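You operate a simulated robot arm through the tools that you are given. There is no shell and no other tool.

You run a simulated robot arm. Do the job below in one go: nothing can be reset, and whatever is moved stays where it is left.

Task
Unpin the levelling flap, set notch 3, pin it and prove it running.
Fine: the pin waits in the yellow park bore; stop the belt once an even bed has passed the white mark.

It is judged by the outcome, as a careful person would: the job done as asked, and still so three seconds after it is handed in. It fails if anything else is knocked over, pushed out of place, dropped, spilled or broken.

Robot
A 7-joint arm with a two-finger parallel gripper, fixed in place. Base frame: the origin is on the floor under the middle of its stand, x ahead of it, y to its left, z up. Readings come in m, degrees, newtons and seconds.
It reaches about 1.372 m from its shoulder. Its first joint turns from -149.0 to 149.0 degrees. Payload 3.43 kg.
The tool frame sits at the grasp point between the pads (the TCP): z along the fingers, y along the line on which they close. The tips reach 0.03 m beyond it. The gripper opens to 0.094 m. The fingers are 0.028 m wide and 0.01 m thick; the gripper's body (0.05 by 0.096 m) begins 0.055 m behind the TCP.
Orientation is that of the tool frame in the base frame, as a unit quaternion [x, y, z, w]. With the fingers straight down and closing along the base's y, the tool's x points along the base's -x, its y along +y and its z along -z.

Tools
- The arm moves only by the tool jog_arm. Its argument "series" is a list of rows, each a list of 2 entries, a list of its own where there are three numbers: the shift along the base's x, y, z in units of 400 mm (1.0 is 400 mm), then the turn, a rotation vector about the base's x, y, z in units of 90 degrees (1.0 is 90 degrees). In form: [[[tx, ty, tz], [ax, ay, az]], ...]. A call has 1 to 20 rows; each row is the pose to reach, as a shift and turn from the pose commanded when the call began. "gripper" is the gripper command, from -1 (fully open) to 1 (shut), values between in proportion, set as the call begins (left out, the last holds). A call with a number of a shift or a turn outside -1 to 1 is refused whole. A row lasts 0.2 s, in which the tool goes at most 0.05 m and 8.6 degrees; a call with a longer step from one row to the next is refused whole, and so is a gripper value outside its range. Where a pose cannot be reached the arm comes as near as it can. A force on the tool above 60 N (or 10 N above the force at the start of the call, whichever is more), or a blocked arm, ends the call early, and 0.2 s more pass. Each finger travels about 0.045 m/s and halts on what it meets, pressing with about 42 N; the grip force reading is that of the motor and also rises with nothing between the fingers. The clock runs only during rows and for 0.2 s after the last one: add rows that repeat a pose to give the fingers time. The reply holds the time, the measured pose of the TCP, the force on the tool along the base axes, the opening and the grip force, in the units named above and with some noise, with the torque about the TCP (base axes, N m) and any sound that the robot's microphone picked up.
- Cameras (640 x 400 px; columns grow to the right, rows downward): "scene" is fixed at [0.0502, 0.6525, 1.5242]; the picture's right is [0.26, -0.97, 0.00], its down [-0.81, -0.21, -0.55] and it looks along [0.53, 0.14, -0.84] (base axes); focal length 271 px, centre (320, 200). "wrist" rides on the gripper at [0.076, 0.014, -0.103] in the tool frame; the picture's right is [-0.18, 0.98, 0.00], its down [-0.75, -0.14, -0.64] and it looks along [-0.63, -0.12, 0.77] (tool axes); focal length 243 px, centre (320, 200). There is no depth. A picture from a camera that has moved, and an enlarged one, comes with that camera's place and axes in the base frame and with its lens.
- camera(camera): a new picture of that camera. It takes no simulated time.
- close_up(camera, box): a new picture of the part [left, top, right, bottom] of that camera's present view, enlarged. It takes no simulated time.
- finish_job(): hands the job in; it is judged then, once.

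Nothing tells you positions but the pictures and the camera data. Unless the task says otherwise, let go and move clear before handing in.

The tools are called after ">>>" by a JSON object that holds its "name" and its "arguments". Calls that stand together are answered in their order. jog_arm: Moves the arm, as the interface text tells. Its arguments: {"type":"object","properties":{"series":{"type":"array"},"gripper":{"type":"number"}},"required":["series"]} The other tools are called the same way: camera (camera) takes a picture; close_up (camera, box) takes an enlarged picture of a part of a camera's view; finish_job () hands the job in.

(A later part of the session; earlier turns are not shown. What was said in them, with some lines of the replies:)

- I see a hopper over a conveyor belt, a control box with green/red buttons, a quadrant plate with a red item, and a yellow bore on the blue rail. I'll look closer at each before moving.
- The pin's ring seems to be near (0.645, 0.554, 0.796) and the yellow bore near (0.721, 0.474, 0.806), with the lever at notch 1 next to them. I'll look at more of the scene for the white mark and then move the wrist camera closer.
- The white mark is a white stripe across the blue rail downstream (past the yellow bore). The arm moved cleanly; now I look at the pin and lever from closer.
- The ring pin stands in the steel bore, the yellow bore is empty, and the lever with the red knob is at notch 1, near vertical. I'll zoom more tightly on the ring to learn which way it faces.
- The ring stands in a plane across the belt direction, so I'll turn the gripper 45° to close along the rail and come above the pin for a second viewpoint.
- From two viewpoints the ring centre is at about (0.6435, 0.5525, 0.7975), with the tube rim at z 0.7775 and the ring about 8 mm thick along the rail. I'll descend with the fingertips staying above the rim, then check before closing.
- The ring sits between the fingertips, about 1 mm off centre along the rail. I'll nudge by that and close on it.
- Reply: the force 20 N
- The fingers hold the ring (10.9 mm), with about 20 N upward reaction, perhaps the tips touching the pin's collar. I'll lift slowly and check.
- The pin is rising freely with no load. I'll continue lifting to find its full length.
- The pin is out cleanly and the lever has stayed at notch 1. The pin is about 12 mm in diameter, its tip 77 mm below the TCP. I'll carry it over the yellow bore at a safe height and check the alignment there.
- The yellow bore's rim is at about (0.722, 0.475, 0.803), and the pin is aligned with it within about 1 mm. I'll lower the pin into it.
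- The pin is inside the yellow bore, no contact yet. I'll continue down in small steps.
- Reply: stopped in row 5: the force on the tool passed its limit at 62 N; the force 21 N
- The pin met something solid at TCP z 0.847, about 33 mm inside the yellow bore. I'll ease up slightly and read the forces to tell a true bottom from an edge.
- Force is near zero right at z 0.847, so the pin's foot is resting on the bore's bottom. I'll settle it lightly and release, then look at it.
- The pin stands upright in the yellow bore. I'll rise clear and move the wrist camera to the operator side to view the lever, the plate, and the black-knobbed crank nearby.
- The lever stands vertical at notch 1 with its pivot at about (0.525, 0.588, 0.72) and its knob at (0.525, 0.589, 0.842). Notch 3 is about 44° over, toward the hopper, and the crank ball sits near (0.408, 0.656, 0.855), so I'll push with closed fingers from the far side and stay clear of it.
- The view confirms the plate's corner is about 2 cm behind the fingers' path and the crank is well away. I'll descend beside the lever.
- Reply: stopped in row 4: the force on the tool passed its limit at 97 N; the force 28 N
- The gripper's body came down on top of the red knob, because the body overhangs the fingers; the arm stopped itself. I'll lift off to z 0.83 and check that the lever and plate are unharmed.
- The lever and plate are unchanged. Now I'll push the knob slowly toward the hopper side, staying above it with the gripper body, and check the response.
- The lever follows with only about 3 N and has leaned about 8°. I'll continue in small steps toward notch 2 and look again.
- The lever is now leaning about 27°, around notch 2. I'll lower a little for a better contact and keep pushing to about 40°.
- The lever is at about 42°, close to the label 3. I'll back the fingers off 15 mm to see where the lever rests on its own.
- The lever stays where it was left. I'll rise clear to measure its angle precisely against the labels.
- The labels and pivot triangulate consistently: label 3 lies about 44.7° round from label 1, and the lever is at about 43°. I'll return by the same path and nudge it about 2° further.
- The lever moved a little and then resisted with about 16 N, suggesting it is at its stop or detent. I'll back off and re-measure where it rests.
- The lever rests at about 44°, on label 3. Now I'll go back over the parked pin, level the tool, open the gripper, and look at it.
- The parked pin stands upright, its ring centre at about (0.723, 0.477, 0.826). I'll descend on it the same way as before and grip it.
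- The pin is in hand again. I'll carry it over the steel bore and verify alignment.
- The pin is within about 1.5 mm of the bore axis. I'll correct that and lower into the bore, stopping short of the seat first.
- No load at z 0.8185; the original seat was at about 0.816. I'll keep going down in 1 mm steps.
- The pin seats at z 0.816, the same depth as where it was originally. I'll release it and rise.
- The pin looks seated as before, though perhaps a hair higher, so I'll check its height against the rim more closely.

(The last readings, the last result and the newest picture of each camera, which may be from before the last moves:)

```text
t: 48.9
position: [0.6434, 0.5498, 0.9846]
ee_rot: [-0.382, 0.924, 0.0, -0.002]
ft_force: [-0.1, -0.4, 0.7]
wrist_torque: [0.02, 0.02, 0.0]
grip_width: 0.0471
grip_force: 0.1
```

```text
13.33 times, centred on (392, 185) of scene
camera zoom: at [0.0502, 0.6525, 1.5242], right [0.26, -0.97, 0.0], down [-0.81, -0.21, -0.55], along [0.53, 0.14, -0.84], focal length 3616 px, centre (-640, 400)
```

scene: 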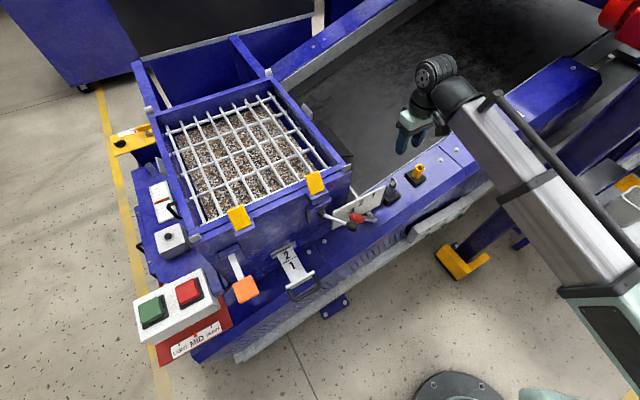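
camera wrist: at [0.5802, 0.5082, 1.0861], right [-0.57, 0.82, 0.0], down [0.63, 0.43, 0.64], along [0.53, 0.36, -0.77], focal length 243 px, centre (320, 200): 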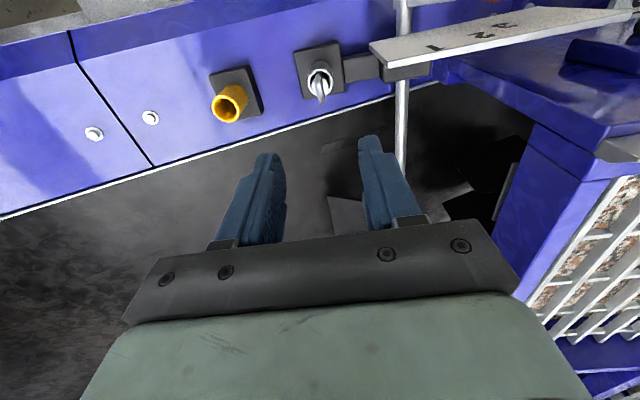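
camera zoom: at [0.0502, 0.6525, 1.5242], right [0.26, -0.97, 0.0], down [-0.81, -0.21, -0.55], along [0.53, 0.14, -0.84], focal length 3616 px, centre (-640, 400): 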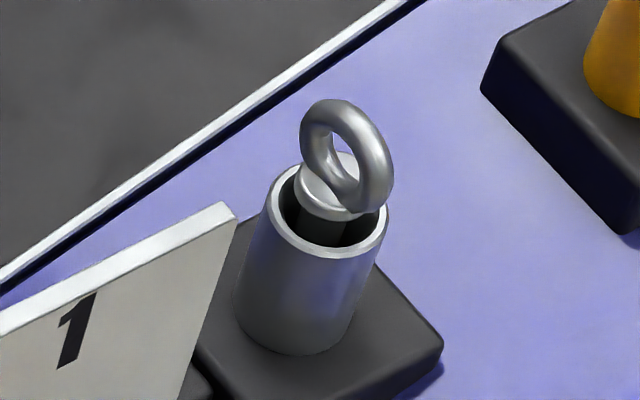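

The ring is 21 mm above the rim, as it was originally (20 mm), so the pin is home. Next come the controls: green and red buttons on the white box near (0.08–0.14, 1.06–1.01). I'll rise well above the hopper and travel there.

>>> {"name": "jog_arm", "arguments": {"series": [[[0, 0, 0.1], [0, 0, 0]], [[0, 0, 0.2], [0, 0, 0]], [[-0.05, 0, 0.3], [0, 0, 0]], [[-0.12, 0.02, 0.38], [0, 0, 0]], [[-0.2, 0.05, 0.43], [0, 0, 0]], [[-0.3, 0.09, 0.45], [0, 0, 0]], [[-0.4, 0.13, 0.45], [0, 0, 0]], [[-0.5, 0.18, 0.45], [0, 0, 0]], [[-0.58, 0.25, 0.45], [0, 0, 0]], [[-0.66, 0.33, 0.45], [0, 0, 0]], [[-0.74, 0.41, 0.45], [0, 0, 0]], [[-0.82, 0.49, 0.45], [0, 0, 0]], [[-0.9, 0.57, 0.45], [0, 0, 0]], [[-0.98, 0.65, 0.45], [0, 0, 0]], [[-0.98, 0.65, 0.45], [0, 0, 0]]], "gripper": 1.0}}

>>> {"name": "camera", "arguments": {"camera": "wrist"}}

>>> {"name": "camera", "arguments": {"camera": "scene"}}

```text
t: 50.1
position: [0.5551, 0.5789, 1.1599]
ee_rot: [-0.386, 0.923, 0.003, 0.007]
ft_force: [-0.5, 6.7, -8.0]
wrist_torque: [-0.51, -0.51, -0.48]
grip_width: 0.0
grip_force: 33.0
stopped in row 6: the force on the tool passed its limit at 71 N (the readings are from after the stop); the commanded pose is now the measured one
```

```text
taken
camera wrist: at [0.4904, 0.5346, 1.2597], right [-0.57, 0.82, 0.0], down [0.62, 0.43, 0.65], along [0.54, 0.37, -0.76], focal length 243 px, centre (320, 200)
```

wrist: 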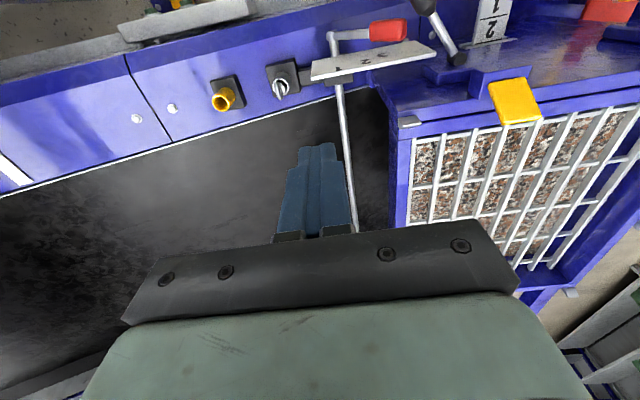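

```text
taken
```

scene: 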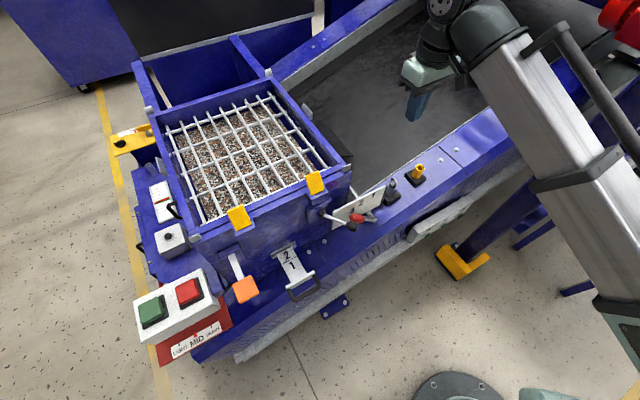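

The arm stopped on a force spike at (0.555, 0.579, 1.16) with nothing visibly touching the gripper. I'll hold still and read the force before going on.

>>> {"name": "jog_arm", "arguments": {"series": [[[0, 0, 0], [0, 0, 0]], [[0, 0, 0], [0, 0, 0]]], "gripper": 1.0}}

>>> {"name": "close_up", "arguments": {"camera": "scene", "box": [380, 0, 540, 130]}}

```text
t: 50.8
position: [0.5531, 0.578, 1.1602]
ee_rot: [-0.387, 0.922, 0.003, 0.007]
ft_force: [1.6, 9.0, -13.6]
wrist_torque: [-0.2, -0.65, -0.41]
grip_width: 0.0
grip_force: 33.1
```

```text
3.08 times, centred on (460, 65) of scene
camera zoom: at [0.0502, 0.6525, 1.5242], right [0.26, -0.97, 0.0], down [-0.81, -0.21, -0.55], along [0.53, 0.14, -0.84], focal length 834 px, centre (-111, 615)
```

zoom: 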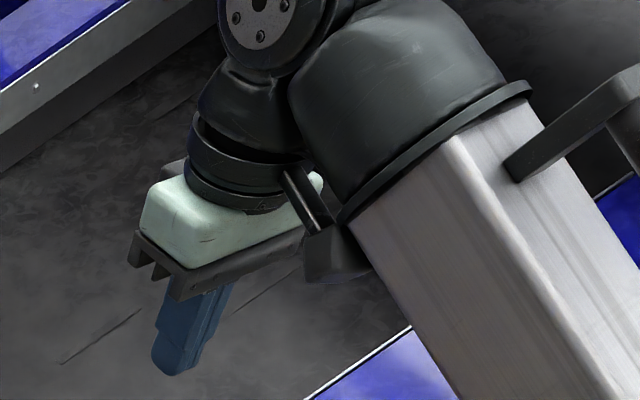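

The wrist camera's bracket is pressing against the robot's own forearm in this yaw, not the machine. I'll back off a little and turn the gripper −90° so the camera swings away from the forearm.

>>> {"name": "jog_arm", "arguments": {"series": [[[0.04, 0.0, -0.04], [0, 0, 0]], [[0.06, 0.0, -0.06], [0, 0, -0.04]], [[0.06, 0.0, -0.06], [0, 0, -0.13]], [[0.06, 0.0, -0.06], [0, 0, -0.22]], [[0.06, 0.0, -0.06], [0, 0, -0.31]], [[0.06, 0.0, -0.06], [0, 0, -0.4]], [[0.06, 0.0, -0.06], [0, 0, -0.49]], [[0.06, 0.0, -0.06], [0, 0, -0.58]], [[0.06, 0.0, -0.06], [0, 0, -0.67]], [[0.06, 0.0, -0.06], [0, 0, -0.76]], [[0.06, 0.0, -0.06], [0, 0, -0.85]], [[0.06, 0.0, -0.06], [0, 0, -0.93]], [[0.06, 0.0, -0.06], [0, 0, -1.0]], [[0.06, 0.0, -0.06], [0, 0, -1.0]]], "gripper": 1.0}}

>>> {"name": "camera", "arguments": {"camera": "scene"}}

>>> {"name": "camera", "arguments": {"camera": "wrist"}}

```text
t: 53.8
position: [0.577, 0.5787, 1.1348]
ee_rot: [0.379, 0.925, -0.003, 0.006]
ft_force: [-0.8, -0.7, 0.5]
wrist_torque: [-0.02, 0.03, -0.02]
grip_width: 0.0
grip_force: 32.9
```

```text
taken
```

scene: 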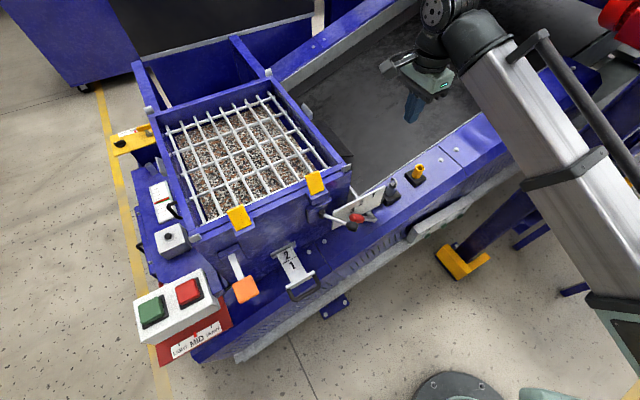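

```text
taken
camera wrist: at [0.5335, 0.6444, 1.2358], right [0.82, 0.57, 0.0], down [0.43, -0.62, 0.65], along [0.37, -0.53, -0.76], focal length 243 px, centre (320, 200)
```

wrist: 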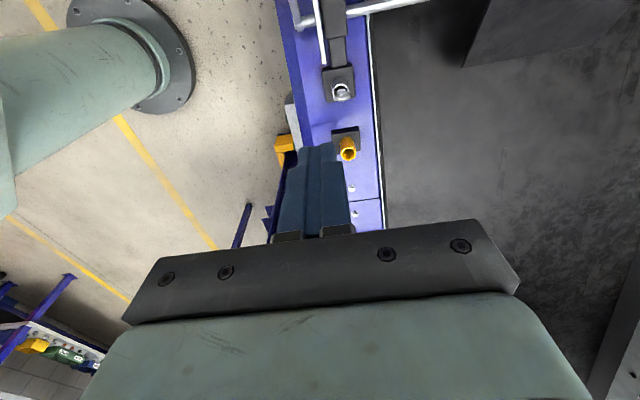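

Contact is gone. Now I'll travel toward the control box at z about 1.16 with the tool levelled.

>>> {"name": "jog_arm", "arguments": {"series": [[[-0.05, 0.04, 0.03], [0.002, 0.002, 0]], [[-0.12, 0.1, 0.06], [0.004, 0.004, 0]], [[-0.2, 0.17, 0.07], [0.0065, 0.0057, 0]], [[-0.28, 0.24, 0.07], [0.0065, 0.0057, 0]], [[-0.36, 0.31, 0.07], [0.0065, 0.0057, 0]], [[-0.44, 0.38, 0.07], [0.0065, 0.0057, 0]], [[-0.52, 0.45, 0.07], [0.0065, 0.0057, 0]], [[-0.6, 0.52, 0.07], [0.0065, 0.0057, 0]], [[-0.68, 0.59, 0.07], [0.0065, 0.0057, 0]], [[-0.75, 0.65, 0.07], [0.0065, 0.0057, 0]], [[-0.75, 0.65, 0.07], [0.0065, 0.0057, 0]]], "gripper": 1.0}}

>>> {"name": "camera", "arguments": {"camera": "scene"}}

>>> {"name": "camera", "arguments": {"camera": "wrist"}}

```text
t: 56.1
position: [0.2759, 0.8381, 1.1639]
ee_rot: [0.378, 0.926, 0.001, 0.0]
ft_force: [-0.5, -0.5, 0.4]
wrist_torque: [-0.01, 0.01, 0.02]
grip_width: 0.0
grip_force: 33.5
```

```text
taken
```

scene: 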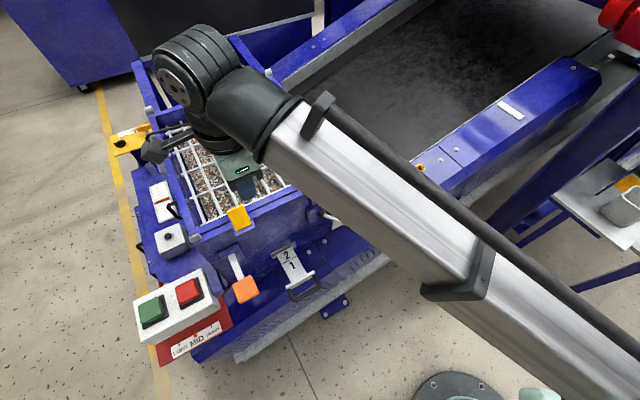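

```text
taken
camera wrist: at [0.2314, 0.9034, 1.2654], right [0.82, 0.57, 0.0], down [0.44, -0.63, 0.64], along [0.37, -0.53, -0.77], focal length 243 px, centre (320, 200)
```

wrist: 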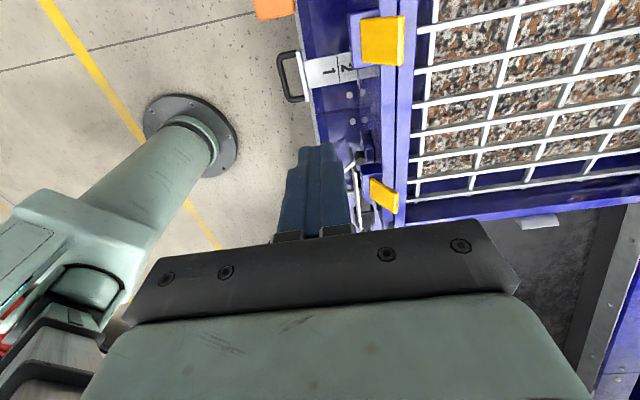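

The white mark and belt remain visible to the scene camera. I'll move further out over the control box and get a stereo view of the buttons.

>>> {"name": "jog_arm", "arguments": {"series": [[[-0.06, 0.065, 0], [0, 0, 0]], [[-0.13, 0.14, 0], [0, 0, 0]], [[-0.2, 0.215, 0], [0, 0, 0]], [[-0.27, 0.29, -0.02], [0, 0, 0]], [[-0.34, 0.365, -0.05], [0, 0, 0]], [[-0.41, 0.44, -0.09], [0, 0, 0]], [[-0.46, 0.5, -0.13], [0, 0, 0]], [[-0.49, 0.53, -0.16], [0, 0, 0]], [[-0.49, 0.53, -0.16], [0, 0, 0]]], "gripper": 1.0}}

>>> {"name": "camera", "arguments": {"camera": "scene"}}

>>> {"name": "camera", "arguments": {"camera": "wrist"}}

```text
t: 58.1
position: [0.0811, 1.05, 1.0981]
ee_rot: [0.379, 0.925, 0.001, -0.001]
ft_force: [-0.4, 0.2, -0.3]
wrist_torque: [-0.02, 0.03, -0.05]
grip_width: 0.0001
grip_force: 32.5
```

```text
taken
```

scene: 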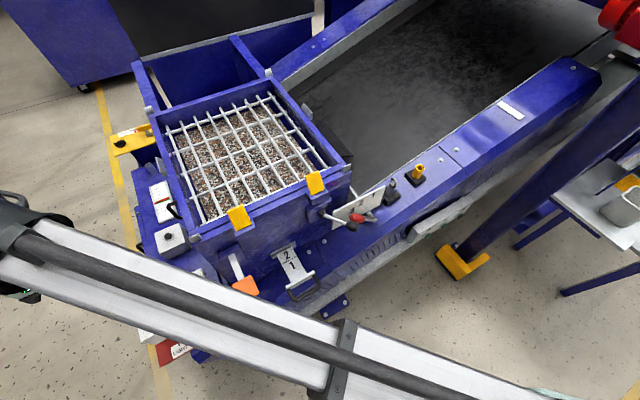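

```text
taken
camera wrist: at [0.037, 1.1153, 1.1995], right [0.82, 0.57, 0.0], down [0.44, -0.63, 0.64], along [0.37, -0.53, -0.77], focal length 243 px, centre (320, 200)
```

wrist: 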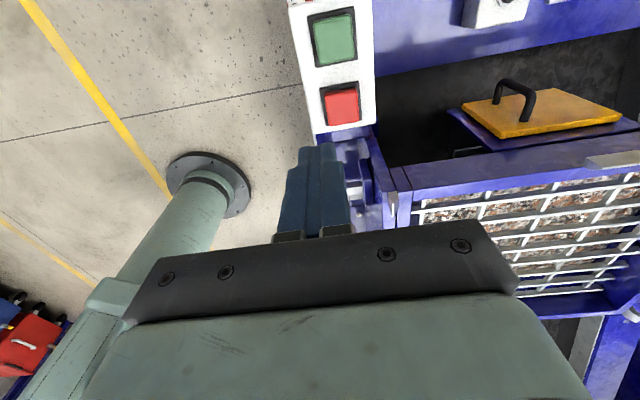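

>>> {"name": "close_up", "arguments": {"camera": "wrist", "box": [270, 0, 400, 150]}}

```text
2.67 times, centred on (335, 75) of wrist
camera zoom: at [0.037, 1.1153, 1.1995], right [0.82, 0.57, 0.0], down [0.44, -0.63, 0.64], along [0.37, -0.53, -0.77], focal length 647 px, centre (280, 533)
```

zoom: 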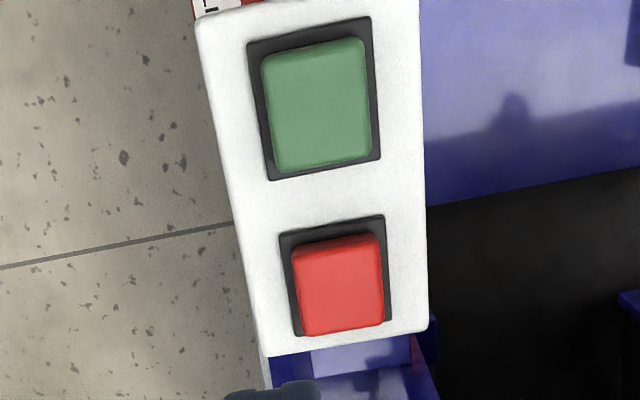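

The buttons triangulate to about green (0.077, 1.090, 0.82) and red (0.141, 1.027, 0.815), with horizontal faces, and the scene camera sees the belt and white mark unobstructed. I'll come above the green button with the fingers closed.

>>> {"name": "jog_arm", "arguments": {"series": [[[-0.005, 0.05, -0.06], [0, 0, 0]], [[-0.01, 0.1, -0.15], [0, 0, 0]], [[-0.01, 0.1, -0.25], [0, 0, 0]], [[-0.01, 0.1, -0.35], [0, 0, 0]], [[-0.01, 0.1, -0.44], [0, 0, 0]], [[-0.01, 0.1, -0.495], [0, 0, 0]], [[-0.01, 0.1, -0.495], [0, 0, 0]]], "gripper": 1.0}}

>>> {"name": "camera", "arguments": {"camera": "wrist"}}

>>> {"name": "camera", "arguments": {"camera": "scene"}}

```text
t: 59.8
position: [0.0769, 1.0907, 0.902]
ee_rot: [0.379, 0.926, 0.001, 0.0]
ft_force: [0.0, 0.3, 0.2]
wrist_torque: [0.0, -0.02, 0.0]
grip_width: 0.0
grip_force: 33.2
```

```text
taken
camera wrist: at [0.0335, 1.1556, 1.0034], right [0.82, 0.57, 0.0], down [0.44, -0.63, 0.64], along [0.37, -0.53, -0.77], focal length 243 px, centre (320, 200)
```

wrist: 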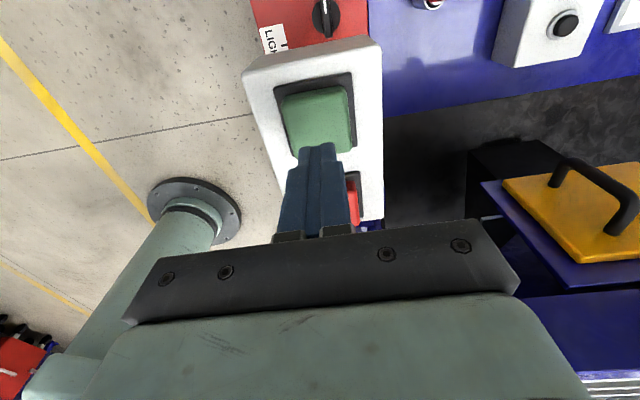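

```text
taken
```

scene: 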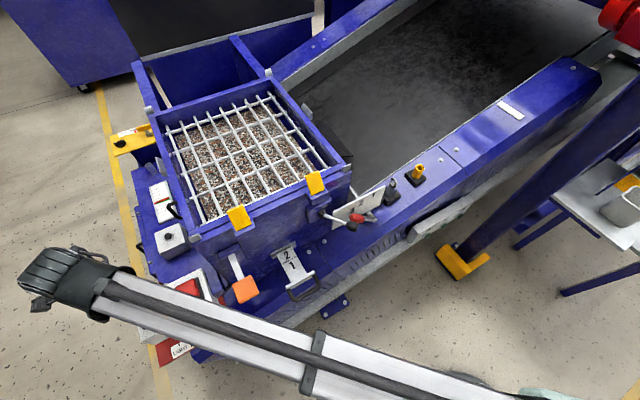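

>>> {"name": "close_up", "arguments": {"camera": "wrist", "box": [240, 40, 400, 240]}}

>>> {"name": "close_up", "arguments": {"camera": "scene", "box": [280, 60, 560, 240]}}

```text
2.00 times, centred on (320, 140) of wrist
camera zoom: at [0.0335, 1.1556, 1.0034], right [0.82, 0.57, 0.0], down [0.44, -0.63, 0.64], along [0.37, -0.53, -0.77], focal length 485 px, centre (320, 320)
```

zoom: 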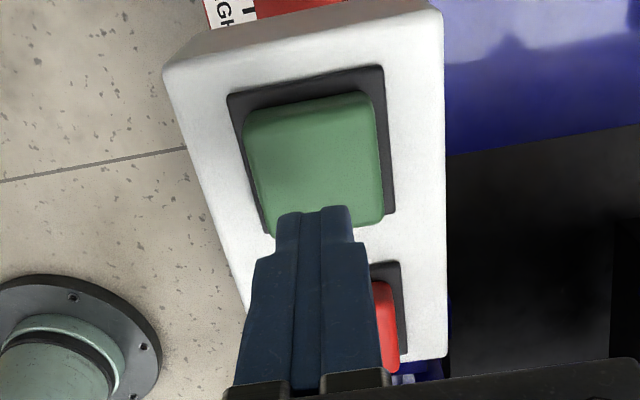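

```text
2.22 times, centred on (420, 150) of scene
camera zoom: at [0.0502, 0.6525, 1.5242], right [0.26, -0.97, 0.0], down [-0.81, -0.21, -0.55], along [0.53, 0.14, -0.84], focal length 603 px, centre (98, 311)
```

zoom: 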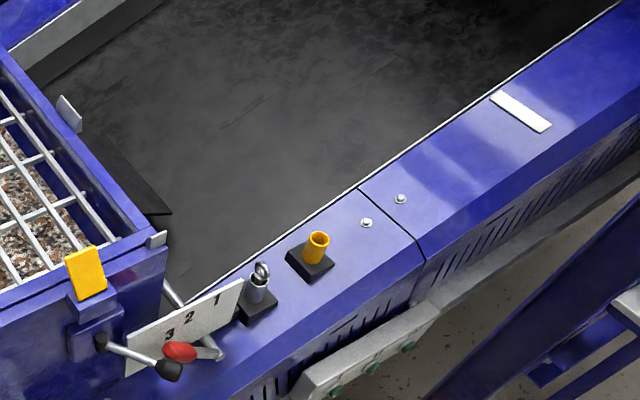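

The tool axis is centred on the green button. I'll descend to just above it, then press in small steps.

>>> {"name": "jog_arm", "arguments": {"series": [[[0, 0, -0.04], [0, 0, 0]], [[0, 0, -0.08], [0, 0, 0]], [[0, 0, -0.11], [0, 0, 0]], [[0, 0, -0.125], [0, 0, 0]], [[0, 0, -0.125], [0, 0, 0]]], "gripper": 1.0}}

>>> {"name": "close_up", "arguments": {"camera": "wrist", "box": [240, 80, 400, 240]}}

```text
t: 61.0
position: [0.0777, 1.0908, 0.8526]
ee_rot: [0.378, 0.926, 0.001, 0.0]
ft_force: [-0.4, 0.1, 1.8]
wrist_torque: [-0.04, 0.01, -0.03]
grip_width: 0.0
grip_force: 33.4
```

```text
2.50 times, centred on (320, 160) of wrist
camera zoom: at [0.0348, 1.1558, 0.9532], right [0.82, 0.57, 0.0], down [0.44, -0.63, 0.64], along [0.37, -0.53, -0.77], focal length 606 px, centre (320, 300)
```

zoom: 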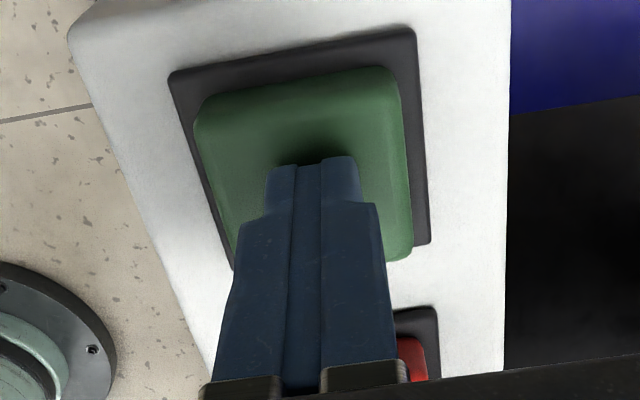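

The fingertips are just touching the green button. I'll press it now in small steps.

>>> {"name": "jog_arm", "arguments": {"series": [[[0, 0, -0.005], [0, 0, 0]], [[0, 0, -0.01], [0, 0, 0]], [[0, 0, -0.015], [0, 0, 0]]], "gripper": 1.0}}

>>> {"name": "close_up", "arguments": {"camera": "scene", "box": [280, 60, 560, 240]}}

```text
t: 61.8
position: [0.08, 1.0913, 0.8457]
ee_rot: [0.378, 0.926, 0.001, -0.001]
ft_force: [0.1, 1.8, 3.3]
wrist_torque: [0.04, -0.04, 0.0]
grip_width: 0.0004
grip_force: 33.6
heard: click
```

```text
2.22 times, centred on (420, 150) of scene
camera zoom: at [0.0502, 0.6525, 1.5242], right [0.26, -0.97, 0.0], down [-0.81, -0.21, -0.55], along [0.53, 0.14, -0.84], focal length 603 px, centre (98, 311)
```

zoom: 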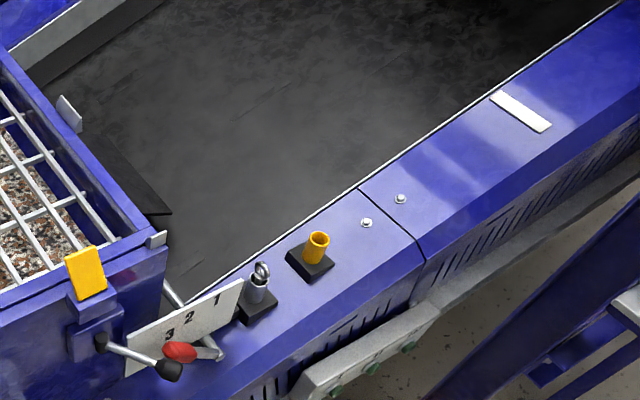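

A click was heard and the belt lines have moved, so it is running. I'll lift and move to hover above the red button while watching the belt.

>>> {"name": "jog_arm", "arguments": {"series": [[[0, 0, 0.1], [0, 0, 0]], [[0.05, -0.05, 0.11], [0, 0, 0]], [[0.11, -0.108, 0.11], [0, 0, 0]], [[0.16, -0.1575, 0.1], [0, 0, 0]], [[0.16, -0.1575, 0.08], [0, 0, 0]]], "gripper": 1.0}}

>>> {"name": "camera", "arguments": {"camera": "scene"}}

>>> {"name": "close_up", "arguments": {"camera": "scene", "box": [280, 60, 560, 240]}}

>>> {"name": "close_up", "arguments": {"camera": "wrist", "box": [240, 40, 400, 240]}}

```text
t: 63.0
position: [0.143, 1.0263, 0.8771]
ee_rot: [0.379, 0.925, 0.0, 0.0]
ft_force: [0.1, 0.2, 0.0]
wrist_torque: [-0.02, -0.03, 0.05]
grip_width: 0.0
grip_force: 33.0
```

```text
taken
```

scene: 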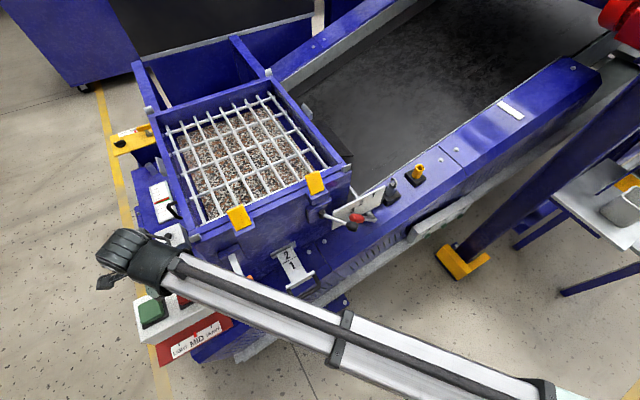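

```text
2.22 times, centred on (420, 150) of scene
camera zoom: at [0.0502, 0.6525, 1.5242], right [0.26, -0.97, 0.0], down [-0.81, -0.21, -0.55], along [0.53, 0.14, -0.84], focal length 603 px, centre (98, 311)
```

zoom: 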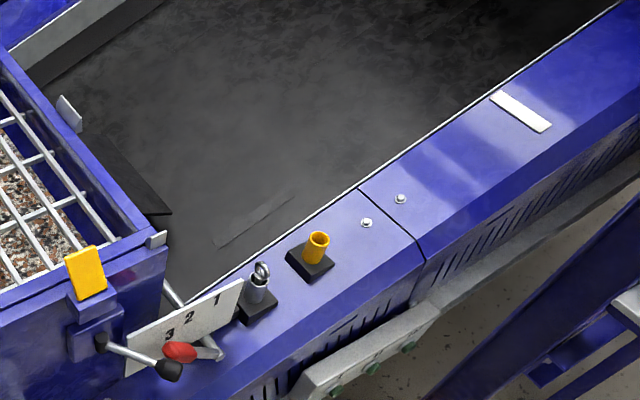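

```text
2.00 times, centred on (320, 140) of wrist
camera zoom: at [0.0984, 1.0917, 0.9789], right [0.82, 0.57, 0.0], down [0.44, -0.63, 0.64], along [0.37, -0.53, -0.77], focal length 485 px, centre (320, 320)
```

zoom: 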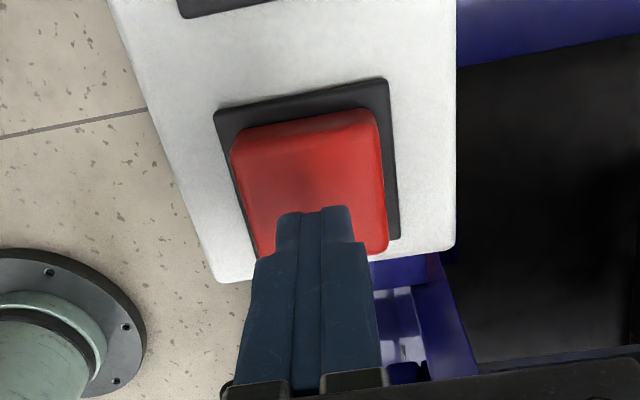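

The red button is beneath the fingers, with time to watch. No material is out past the flap yet; I'll let time run in one-second steps.

>>> {"name": "jog_arm", "arguments": {"series": [[[-0.005, -0.005, -0.01], [0, 0, 0]], [[-0.005, -0.005, -0.01], [0, 0, 0]], [[-0.005, -0.005, -0.01], [0, 0, 0]], [[-0.005, -0.005, -0.01], [0, 0, 0]]], "gripper": 1.0}}

>>> {"name": "close_up", "arguments": {"camera": "scene", "box": [240, 0, 600, 240]}}

```text
t: 64.0
position: [0.1401, 1.025, 0.8741]
ee_rot: [0.378, 0.926, 0.0, 0.0]
ft_force: [-0.2, 1.1, 0.0]
wrist_torque: [0.0, 0.01, -0.01]
grip_width: 0.0
grip_force: 32.2
```

```text
1.67 times, centred on (420, 120) of scene
camera zoom: at [0.0502, 0.6525, 1.5242], right [0.26, -0.97, 0.0], down [-0.81, -0.21, -0.55], along [0.53, 0.14, -0.84], focal length 452 px, centre (153, 333)
```

zoom: 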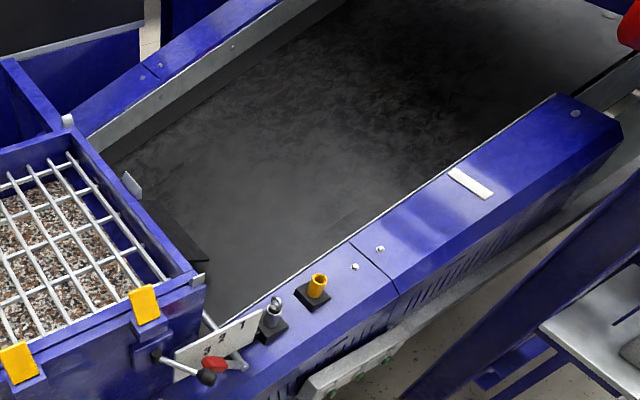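

>>> {"name": "jog_arm", "arguments": {"series": [[[0, 0, 0], [0, 0, 0]], [[0, 0, 0], [0, 0, 0]], [[0, 0, 0], [0, 0, 0]], [[0, 0, 0], [0, 0, 0]], [[0, 0, 0], [0, 0, 0]]], "gripper": 1.0}}

>>> {"name": "close_up", "arguments": {"camera": "scene", "box": [240, 0, 600, 240]}}

```text
t: 65.2
position: [0.1398, 1.0257, 0.8741]
ee_rot: [0.379, 0.925, 0.0, 0.0]
ft_force: [-0.5, -0.7, 0.5]
wrist_torque: [0.03, 0.01, -0.01]
grip_width: 0.0
grip_force: 33.3
```

```text
1.67 times, centred on (420, 120) of scene
camera zoom: at [0.0502, 0.6525, 1.5242], right [0.26, -0.97, 0.0], down [-0.81, -0.21, -0.55], along [0.53, 0.14, -0.84], focal length 452 px, centre (153, 333)
```

zoom: 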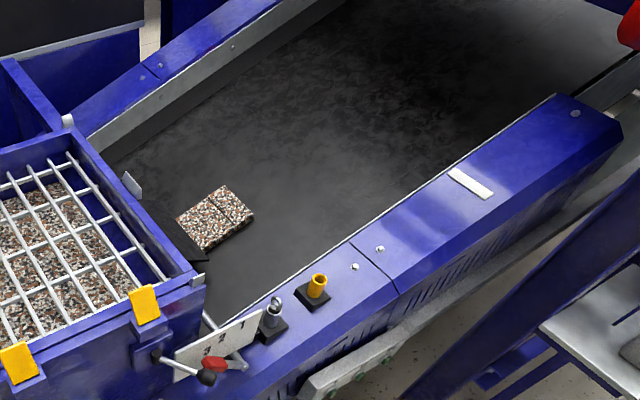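

Material is coming out from under the flap. I'll keep watching the bed form.

>>> {"name": "jog_arm", "arguments": {"series": [[[0, 0, 0], [0, 0, 0]], [[0, 0, 0], [0, 0, 0]], [[0, 0, 0], [0, 0, 0]], [[0, 0, 0], [0, 0, 0]]], "gripper": 1.0}}

>>> {"name": "close_up", "arguments": {"camera": "scene", "box": [240, 0, 600, 240]}}

```text
t: 66.2
position: [0.1404, 1.0256, 0.8731]
ee_rot: [0.379, 0.926, 0.0, 0.0]
ft_force: [0.2, 0.0, 0.4]
wrist_torque: [0.03, 0.01, -0.02]
grip_width: 0.0
grip_force: 32.6
```

```text
1.67 times, centred on (420, 120) of scene
camera zoom: at [0.0502, 0.6525, 1.5242], right [0.26, -0.97, 0.0], down [-0.81, -0.21, -0.55], along [0.53, 0.14, -0.84], focal length 452 px, centre (153, 333)
```

zoom: 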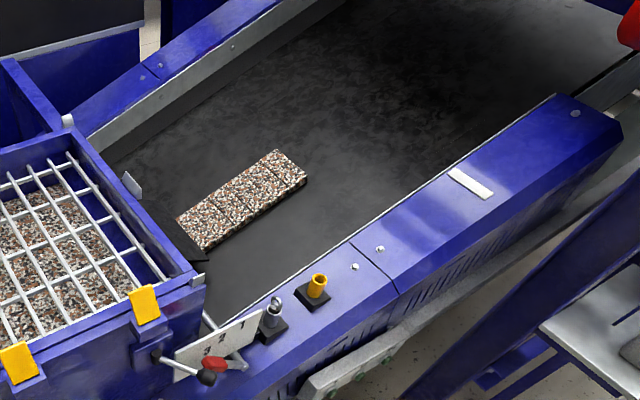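

The bed is even, with the front moving toward the white mark; it should reach it in about 2 s. I'll lower to just above the red button and keep watching.

>>> {"name": "jog_arm", "arguments": {"series": [[[0, 0, -0.015], [0, 0, 0]], [[0, 0, -0.03], [0, 0, 0]], [[0, 0, -0.03], [0, 0, 0]], [[0, 0, -0.03], [0, 0, 0]]], "gripper": 1.0}}

>>> {"name": "close_up", "arguments": {"camera": "scene", "box": [240, 0, 600, 240]}}

>>> {"name": "close_up", "arguments": {"camera": "wrist", "box": [240, 80, 400, 240]}}

```text
t: 67.2
position: [0.1399, 1.0267, 0.8604]
ee_rot: [0.379, 0.926, 0.001, 0.0]
ft_force: [0.0, 0.9, 0.7]
wrist_torque: [0.02, -0.02, 0.01]
grip_width: 0.0
grip_force: 33.2
```

```text
1.67 times, centred on (420, 120) of scene
camera zoom: at [0.0502, 0.6525, 1.5242], right [0.26, -0.97, 0.0], down [-0.81, -0.21, -0.55], along [0.53, 0.14, -0.84], focal length 452 px, centre (153, 333)
```

zoom: 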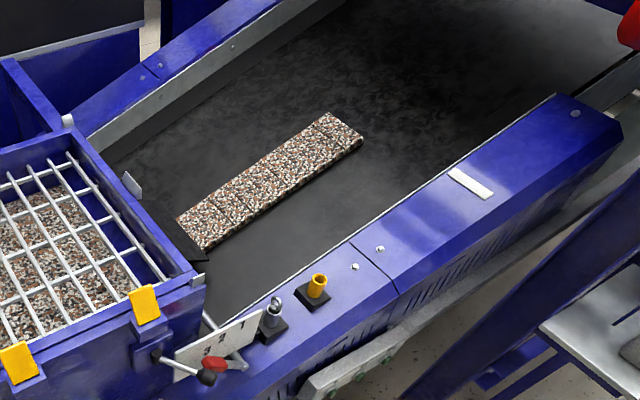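

```text
2.50 times, centred on (320, 160) of wrist
camera zoom: at [0.0966, 1.0899, 0.9628], right [0.82, 0.57, 0.0], down [0.44, -0.63, 0.64], along [0.37, -0.53, -0.77], focal length 606 px, centre (320, 300)
```

zoom: 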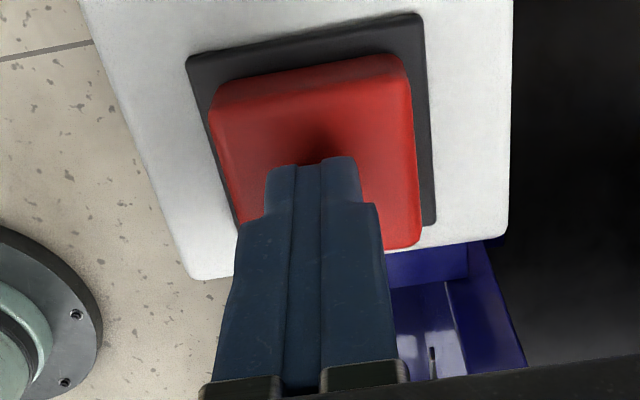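

The front of the even bed is just short of the white mark. One more second of running.

>>> {"name": "jog_arm", "arguments": {"series": [[[0, 0, 0], [0, 0, 0]], [[0, 0, 0], [0, 0, 0]], [[0, 0, 0], [0, 0, 0]], [[0, 0, 0], [0, 0, 0]]], "gripper": 1.0}}

>>> {"name": "close_up", "arguments": {"camera": "scene", "box": [240, 0, 600, 240]}}

```text
t: 68.2
position: [0.1408, 1.0253, 0.8615]
ee_rot: [0.379, 0.926, 0.0, 0.0]
ft_force: [0.0, 0.5, 0.4]
wrist_torque: [0.02, -0.01, 0.0]
grip_width: 0.0
grip_force: 33.4
```

```text
1.67 times, centred on (420, 120) of scene
camera zoom: at [0.0502, 0.6525, 1.5242], right [0.26, -0.97, 0.0], down [-0.81, -0.21, -0.55], along [0.53, 0.14, -0.84], focal length 452 px, centre (153, 333)
```

zoom: 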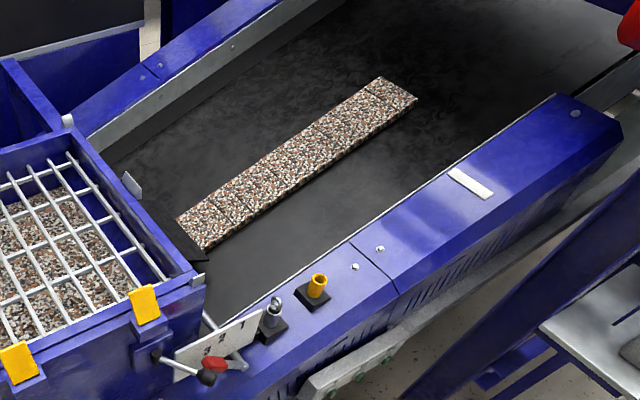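

>>> {"name": "close_up", "arguments": {"camera": "scene", "box": [330, 30, 530, 155]}}

>>> {"name": "close_up", "arguments": {"camera": "scene", "box": [320, 170, 400, 230]}}

>>> {"name": "close_up", "arguments": {"camera": "scene", "box": [440, 0, 640, 130]}}

```text
3.20 times, centred on (430, 92) of scene
camera zoom: at [0.0502, 0.6525, 1.5242], right [0.26, -0.97, 0.0], down [-0.81, -0.21, -0.55], along [0.53, 0.14, -0.84], focal length 868 px, centre (-32, 544)
```

zoom: 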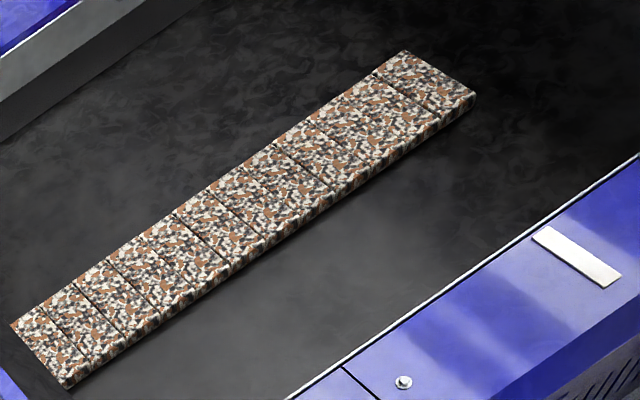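

```text
6.67 times, centred on (360, 200) of scene
camera zoom: at [0.0502, 0.6525, 1.5242], right [0.26, -0.97, 0.0], down [-0.81, -0.21, -0.55], along [0.53, 0.14, -0.84], focal length 1808 px, centre (53, 200)
```

zoom: 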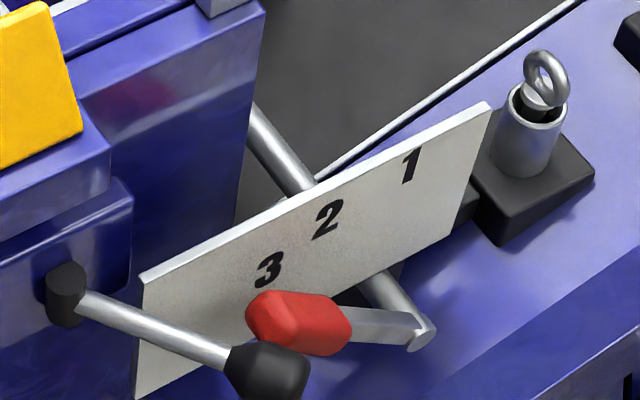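

```text
3.08 times, centred on (540, 65) of scene
camera zoom: at [0.0502, 0.6525, 1.5242], right [0.26, -0.97, 0.0], down [-0.81, -0.21, -0.55], along [0.53, 0.14, -0.84], focal length 834 px, centre (-357, 615)
```

zoom: 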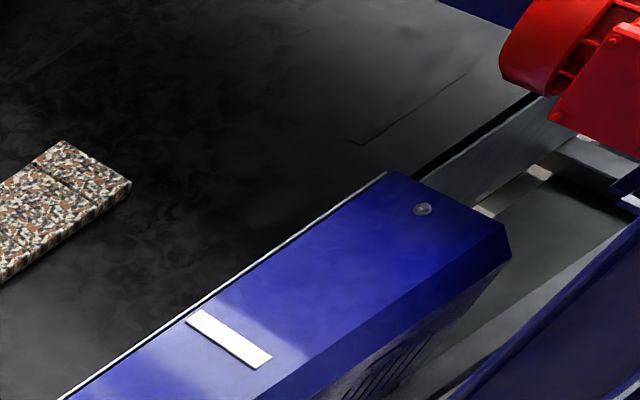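

The bed is uniform and its front is about 10 cm or more past the white mark, and the lever is still pinned at 3. I'll press the red stop button now.

>>> {"name": "jog_arm", "arguments": {"series": [[[0, 0, -0.03], [0, 0, 0]], [[0, 0, -0.045], [0, 0, 0]]], "gripper": 1.0}}

>>> {"name": "close_up", "arguments": {"camera": "scene", "box": [240, 0, 600, 240]}}

```text
t: 68.8
position: [0.1404, 1.0242, 0.8433]
ee_rot: [0.379, 0.926, 0.0, 0.0]
ft_force: [-0.1, 2.8, 7.5]
wrist_torque: [0.04, -0.02, 0.01]
grip_width: 0.0
grip_force: 33.3
heard: click
```

```text
1.67 times, centred on (420, 120) of scene
camera zoom: at [0.0502, 0.6525, 1.5242], right [0.26, -0.97, 0.0], down [-0.81, -0.21, -0.55], along [0.53, 0.14, -0.84], focal length 452 px, centre (153, 333)
```

zoom: 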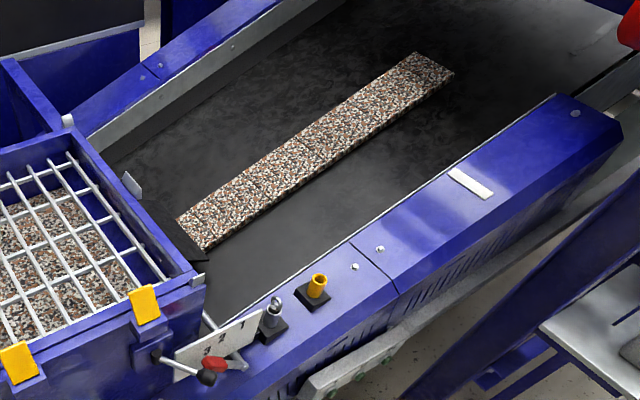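

A click was heard from the stop button, and the bed's front is well past the white mark. I'll lift clear and check that the belt has really stopped.

>>> {"name": "jog_arm", "arguments": {"series": [[[0, 0, 0.06], [0, 0, 0]], [[0, 0, 0.15], [0, 0, 0]]], "gripper": 1.0}}

>>> {"name": "close_up", "arguments": {"camera": "scene", "box": [240, 0, 600, 240]}}

>>> {"name": "camera", "arguments": {"camera": "wrist"}}

```text
t: 69.3
position: [0.1407, 1.0255, 0.9039]
ee_rot: [0.379, 0.925, 0.0, 0.0]
ft_force: [-0.6, 0.1, 0.1]
wrist_torque: [-0.02, -0.01, 0.02]
grip_width: 0.0
grip_force: 33.2
```

```text
1.67 times, centred on (420, 120) of scene
camera zoom: at [0.0502, 0.6525, 1.5242], right [0.26, -0.97, 0.0], down [-0.81, -0.21, -0.55], along [0.53, 0.14, -0.84], focal length 452 px, centre (153, 333)
```

zoom: 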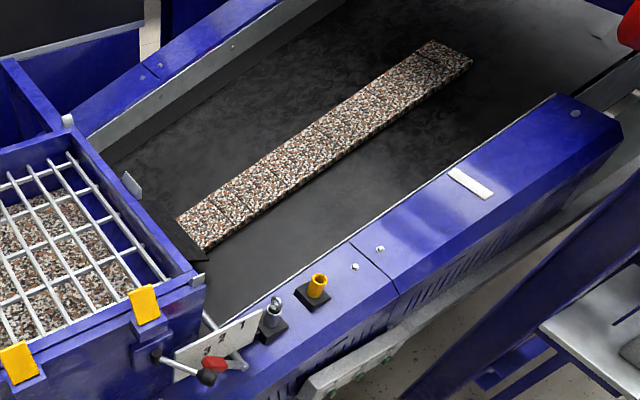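

```text
taken
camera wrist: at [0.0975, 1.0905, 1.0051], right [0.82, 0.57, 0.0], down [0.44, -0.63, 0.64], along [0.37, -0.53, -0.77], focal length 243 px, centre (320, 200)
```

wrist: 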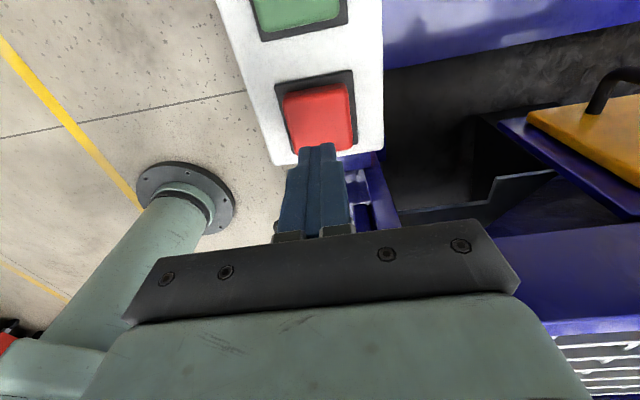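

The belt has slowed sharply; I'll rise further and confirm it's at rest.

>>> {"name": "jog_arm", "arguments": {"series": [[[0, 0, 0.08], [0, 0, 0]], [[0, 0, 0.18], [0, 0, 0]], [[0, 0, 0.28], [0, 0, 0]], [[0, 0, 0.36], [0, 0, 0]], [[0, 0, 0.36], [0, 0, 0]]], "gripper": 1.0}}

>>> {"name": "close_up", "arguments": {"camera": "scene", "box": [240, 0, 600, 240]}}

>>> {"name": "jog_arm", "arguments": {"series": [[[0, 0, 0], [0, 0, 0]], [[0, 0, 0], [0, 0, 0]], [[0, 0, 0], [0, 0, 0]], [[0, 0, 0], [0, 0, 0]], [[0, 0, 0], [0, 0, 0]]], "gripper": 1.0}}

>>> {"name": "close_up", "arguments": {"camera": "scene", "box": [240, 0, 600, 240]}}

>>> {"name": "camera", "arguments": {"camera": "scene"}}

```text
t: 70.5
position: [0.1399, 1.0243, 1.0474]
ee_rot: [0.379, 0.926, 0.0, 0.0]
ft_force: [-0.3, 0.1, -0.1]
wrist_torque: [0.02, 0.0, 0.01]
grip_width: 0.0
grip_force: 32.7
```

```text
1.67 times, centred on (420, 120) of scene
camera zoom: at [0.0502, 0.6525, 1.5242], right [0.26, -0.97, 0.0], down [-0.81, -0.21, -0.55], along [0.53, 0.14, -0.84], focal length 452 px, centre (153, 333)
```

zoom: 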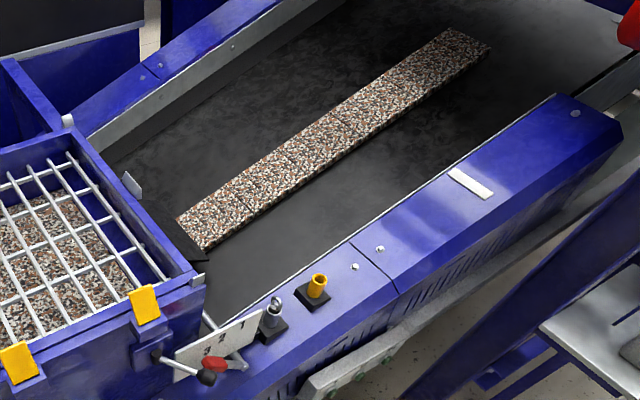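

```text
t: 71.8
position: [0.1407, 1.025, 1.0474]
ee_rot: [0.379, 0.925, 0.0, 0.001]
ft_force: [-0.2, -0.5, 0.0]
wrist_torque: [0.02, -0.02, 0.03]
grip_width: 0.0
grip_force: 32.7
```

```text
1.67 times, centred on (420, 120) of scene
camera zoom: at [0.0502, 0.6525, 1.5242], right [0.26, -0.97, 0.0], down [-0.81, -0.21, -0.55], along [0.53, 0.14, -0.84], focal length 452 px, centre (153, 333)
```

zoom: 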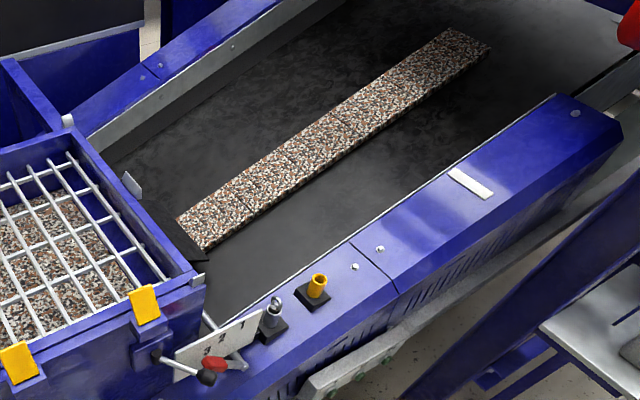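

```text
taken
```

scene: 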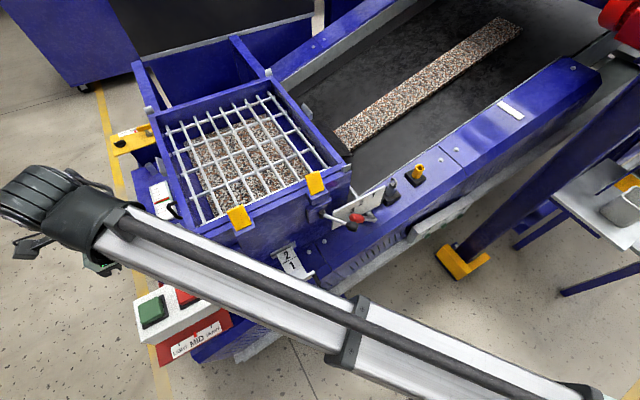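

>>> {"name": "close_up", "arguments": {"camera": "scene", "box": [310, 150, 430, 240]}}

>>> {"name": "close_up", "arguments": {"camera": "scene", "box": [330, 0, 570, 160]}}

```text
4.44 times, centred on (370, 195) of scene
camera zoom: at [0.0502, 0.6525, 1.5242], right [0.26, -0.97, 0.0], down [-0.81, -0.21, -0.55], along [0.53, 0.14, -0.84], focal length 1205 px, centre (98, 222)
```

zoom: 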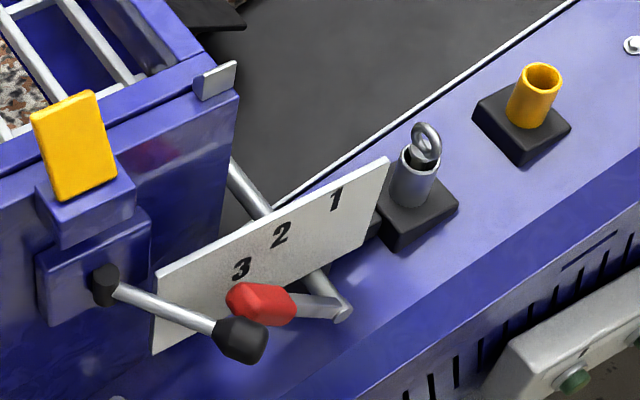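

```text
2.50 times, centred on (450, 80) of scene
camera zoom: at [0.0502, 0.6525, 1.5242], right [0.26, -0.97, 0.0], down [-0.81, -0.21, -0.55], along [0.53, 0.14, -0.84], focal length 678 px, centre (-5, 500)
```

zoom: 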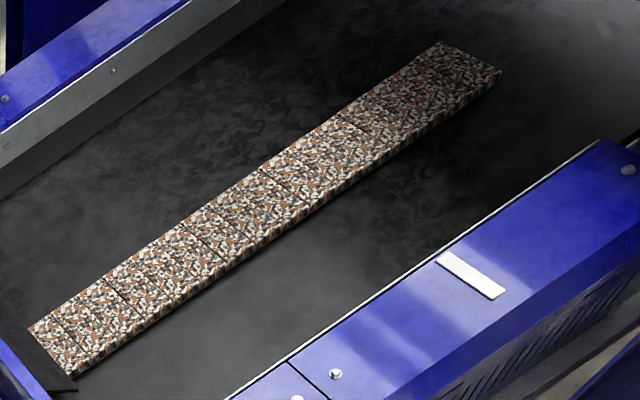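

The lever is at notch 3 and the pin is seated in the steel bore. The belt has stopped with an even bed well past the white mark, nothing else has moved, and the arm is clear, so I'm handing the job in.

>>> {"name": "finish_job", "arguments": {}}

```text
The job is handed in.
```

The levelling flap is now set at notch 3 and pinned, and I proved it with a run. The job is handed in; I haven't seen how it was judged.

- **Flap and pin:** The pin waited in the yellow park bore while I moved the lever. It then went back into the steel bore to its original depth. By my measurements the lever sits at about 44°, in line with the "3" on the plate, and it stayed there through the run.
- **Run:** The green button started the belt, and an even bed came out from under the flap. I pressed red once the front of the bed was about 10–14 cm past the white mark. The belt coasted a little further, and two views about a second apart showed it at rest.

**Contacts on the way:**
- The gripper body came down on top of the red lever knob, at about 97 N.
- I pressed the pin onto the bottom of the park bore, at about 62 N.
- The wrist camera bracket touched the robot's own forearm, at about 71 N.

The arm stopped itself each time. Afterwards I saw no damage, and nothing else looked moved.
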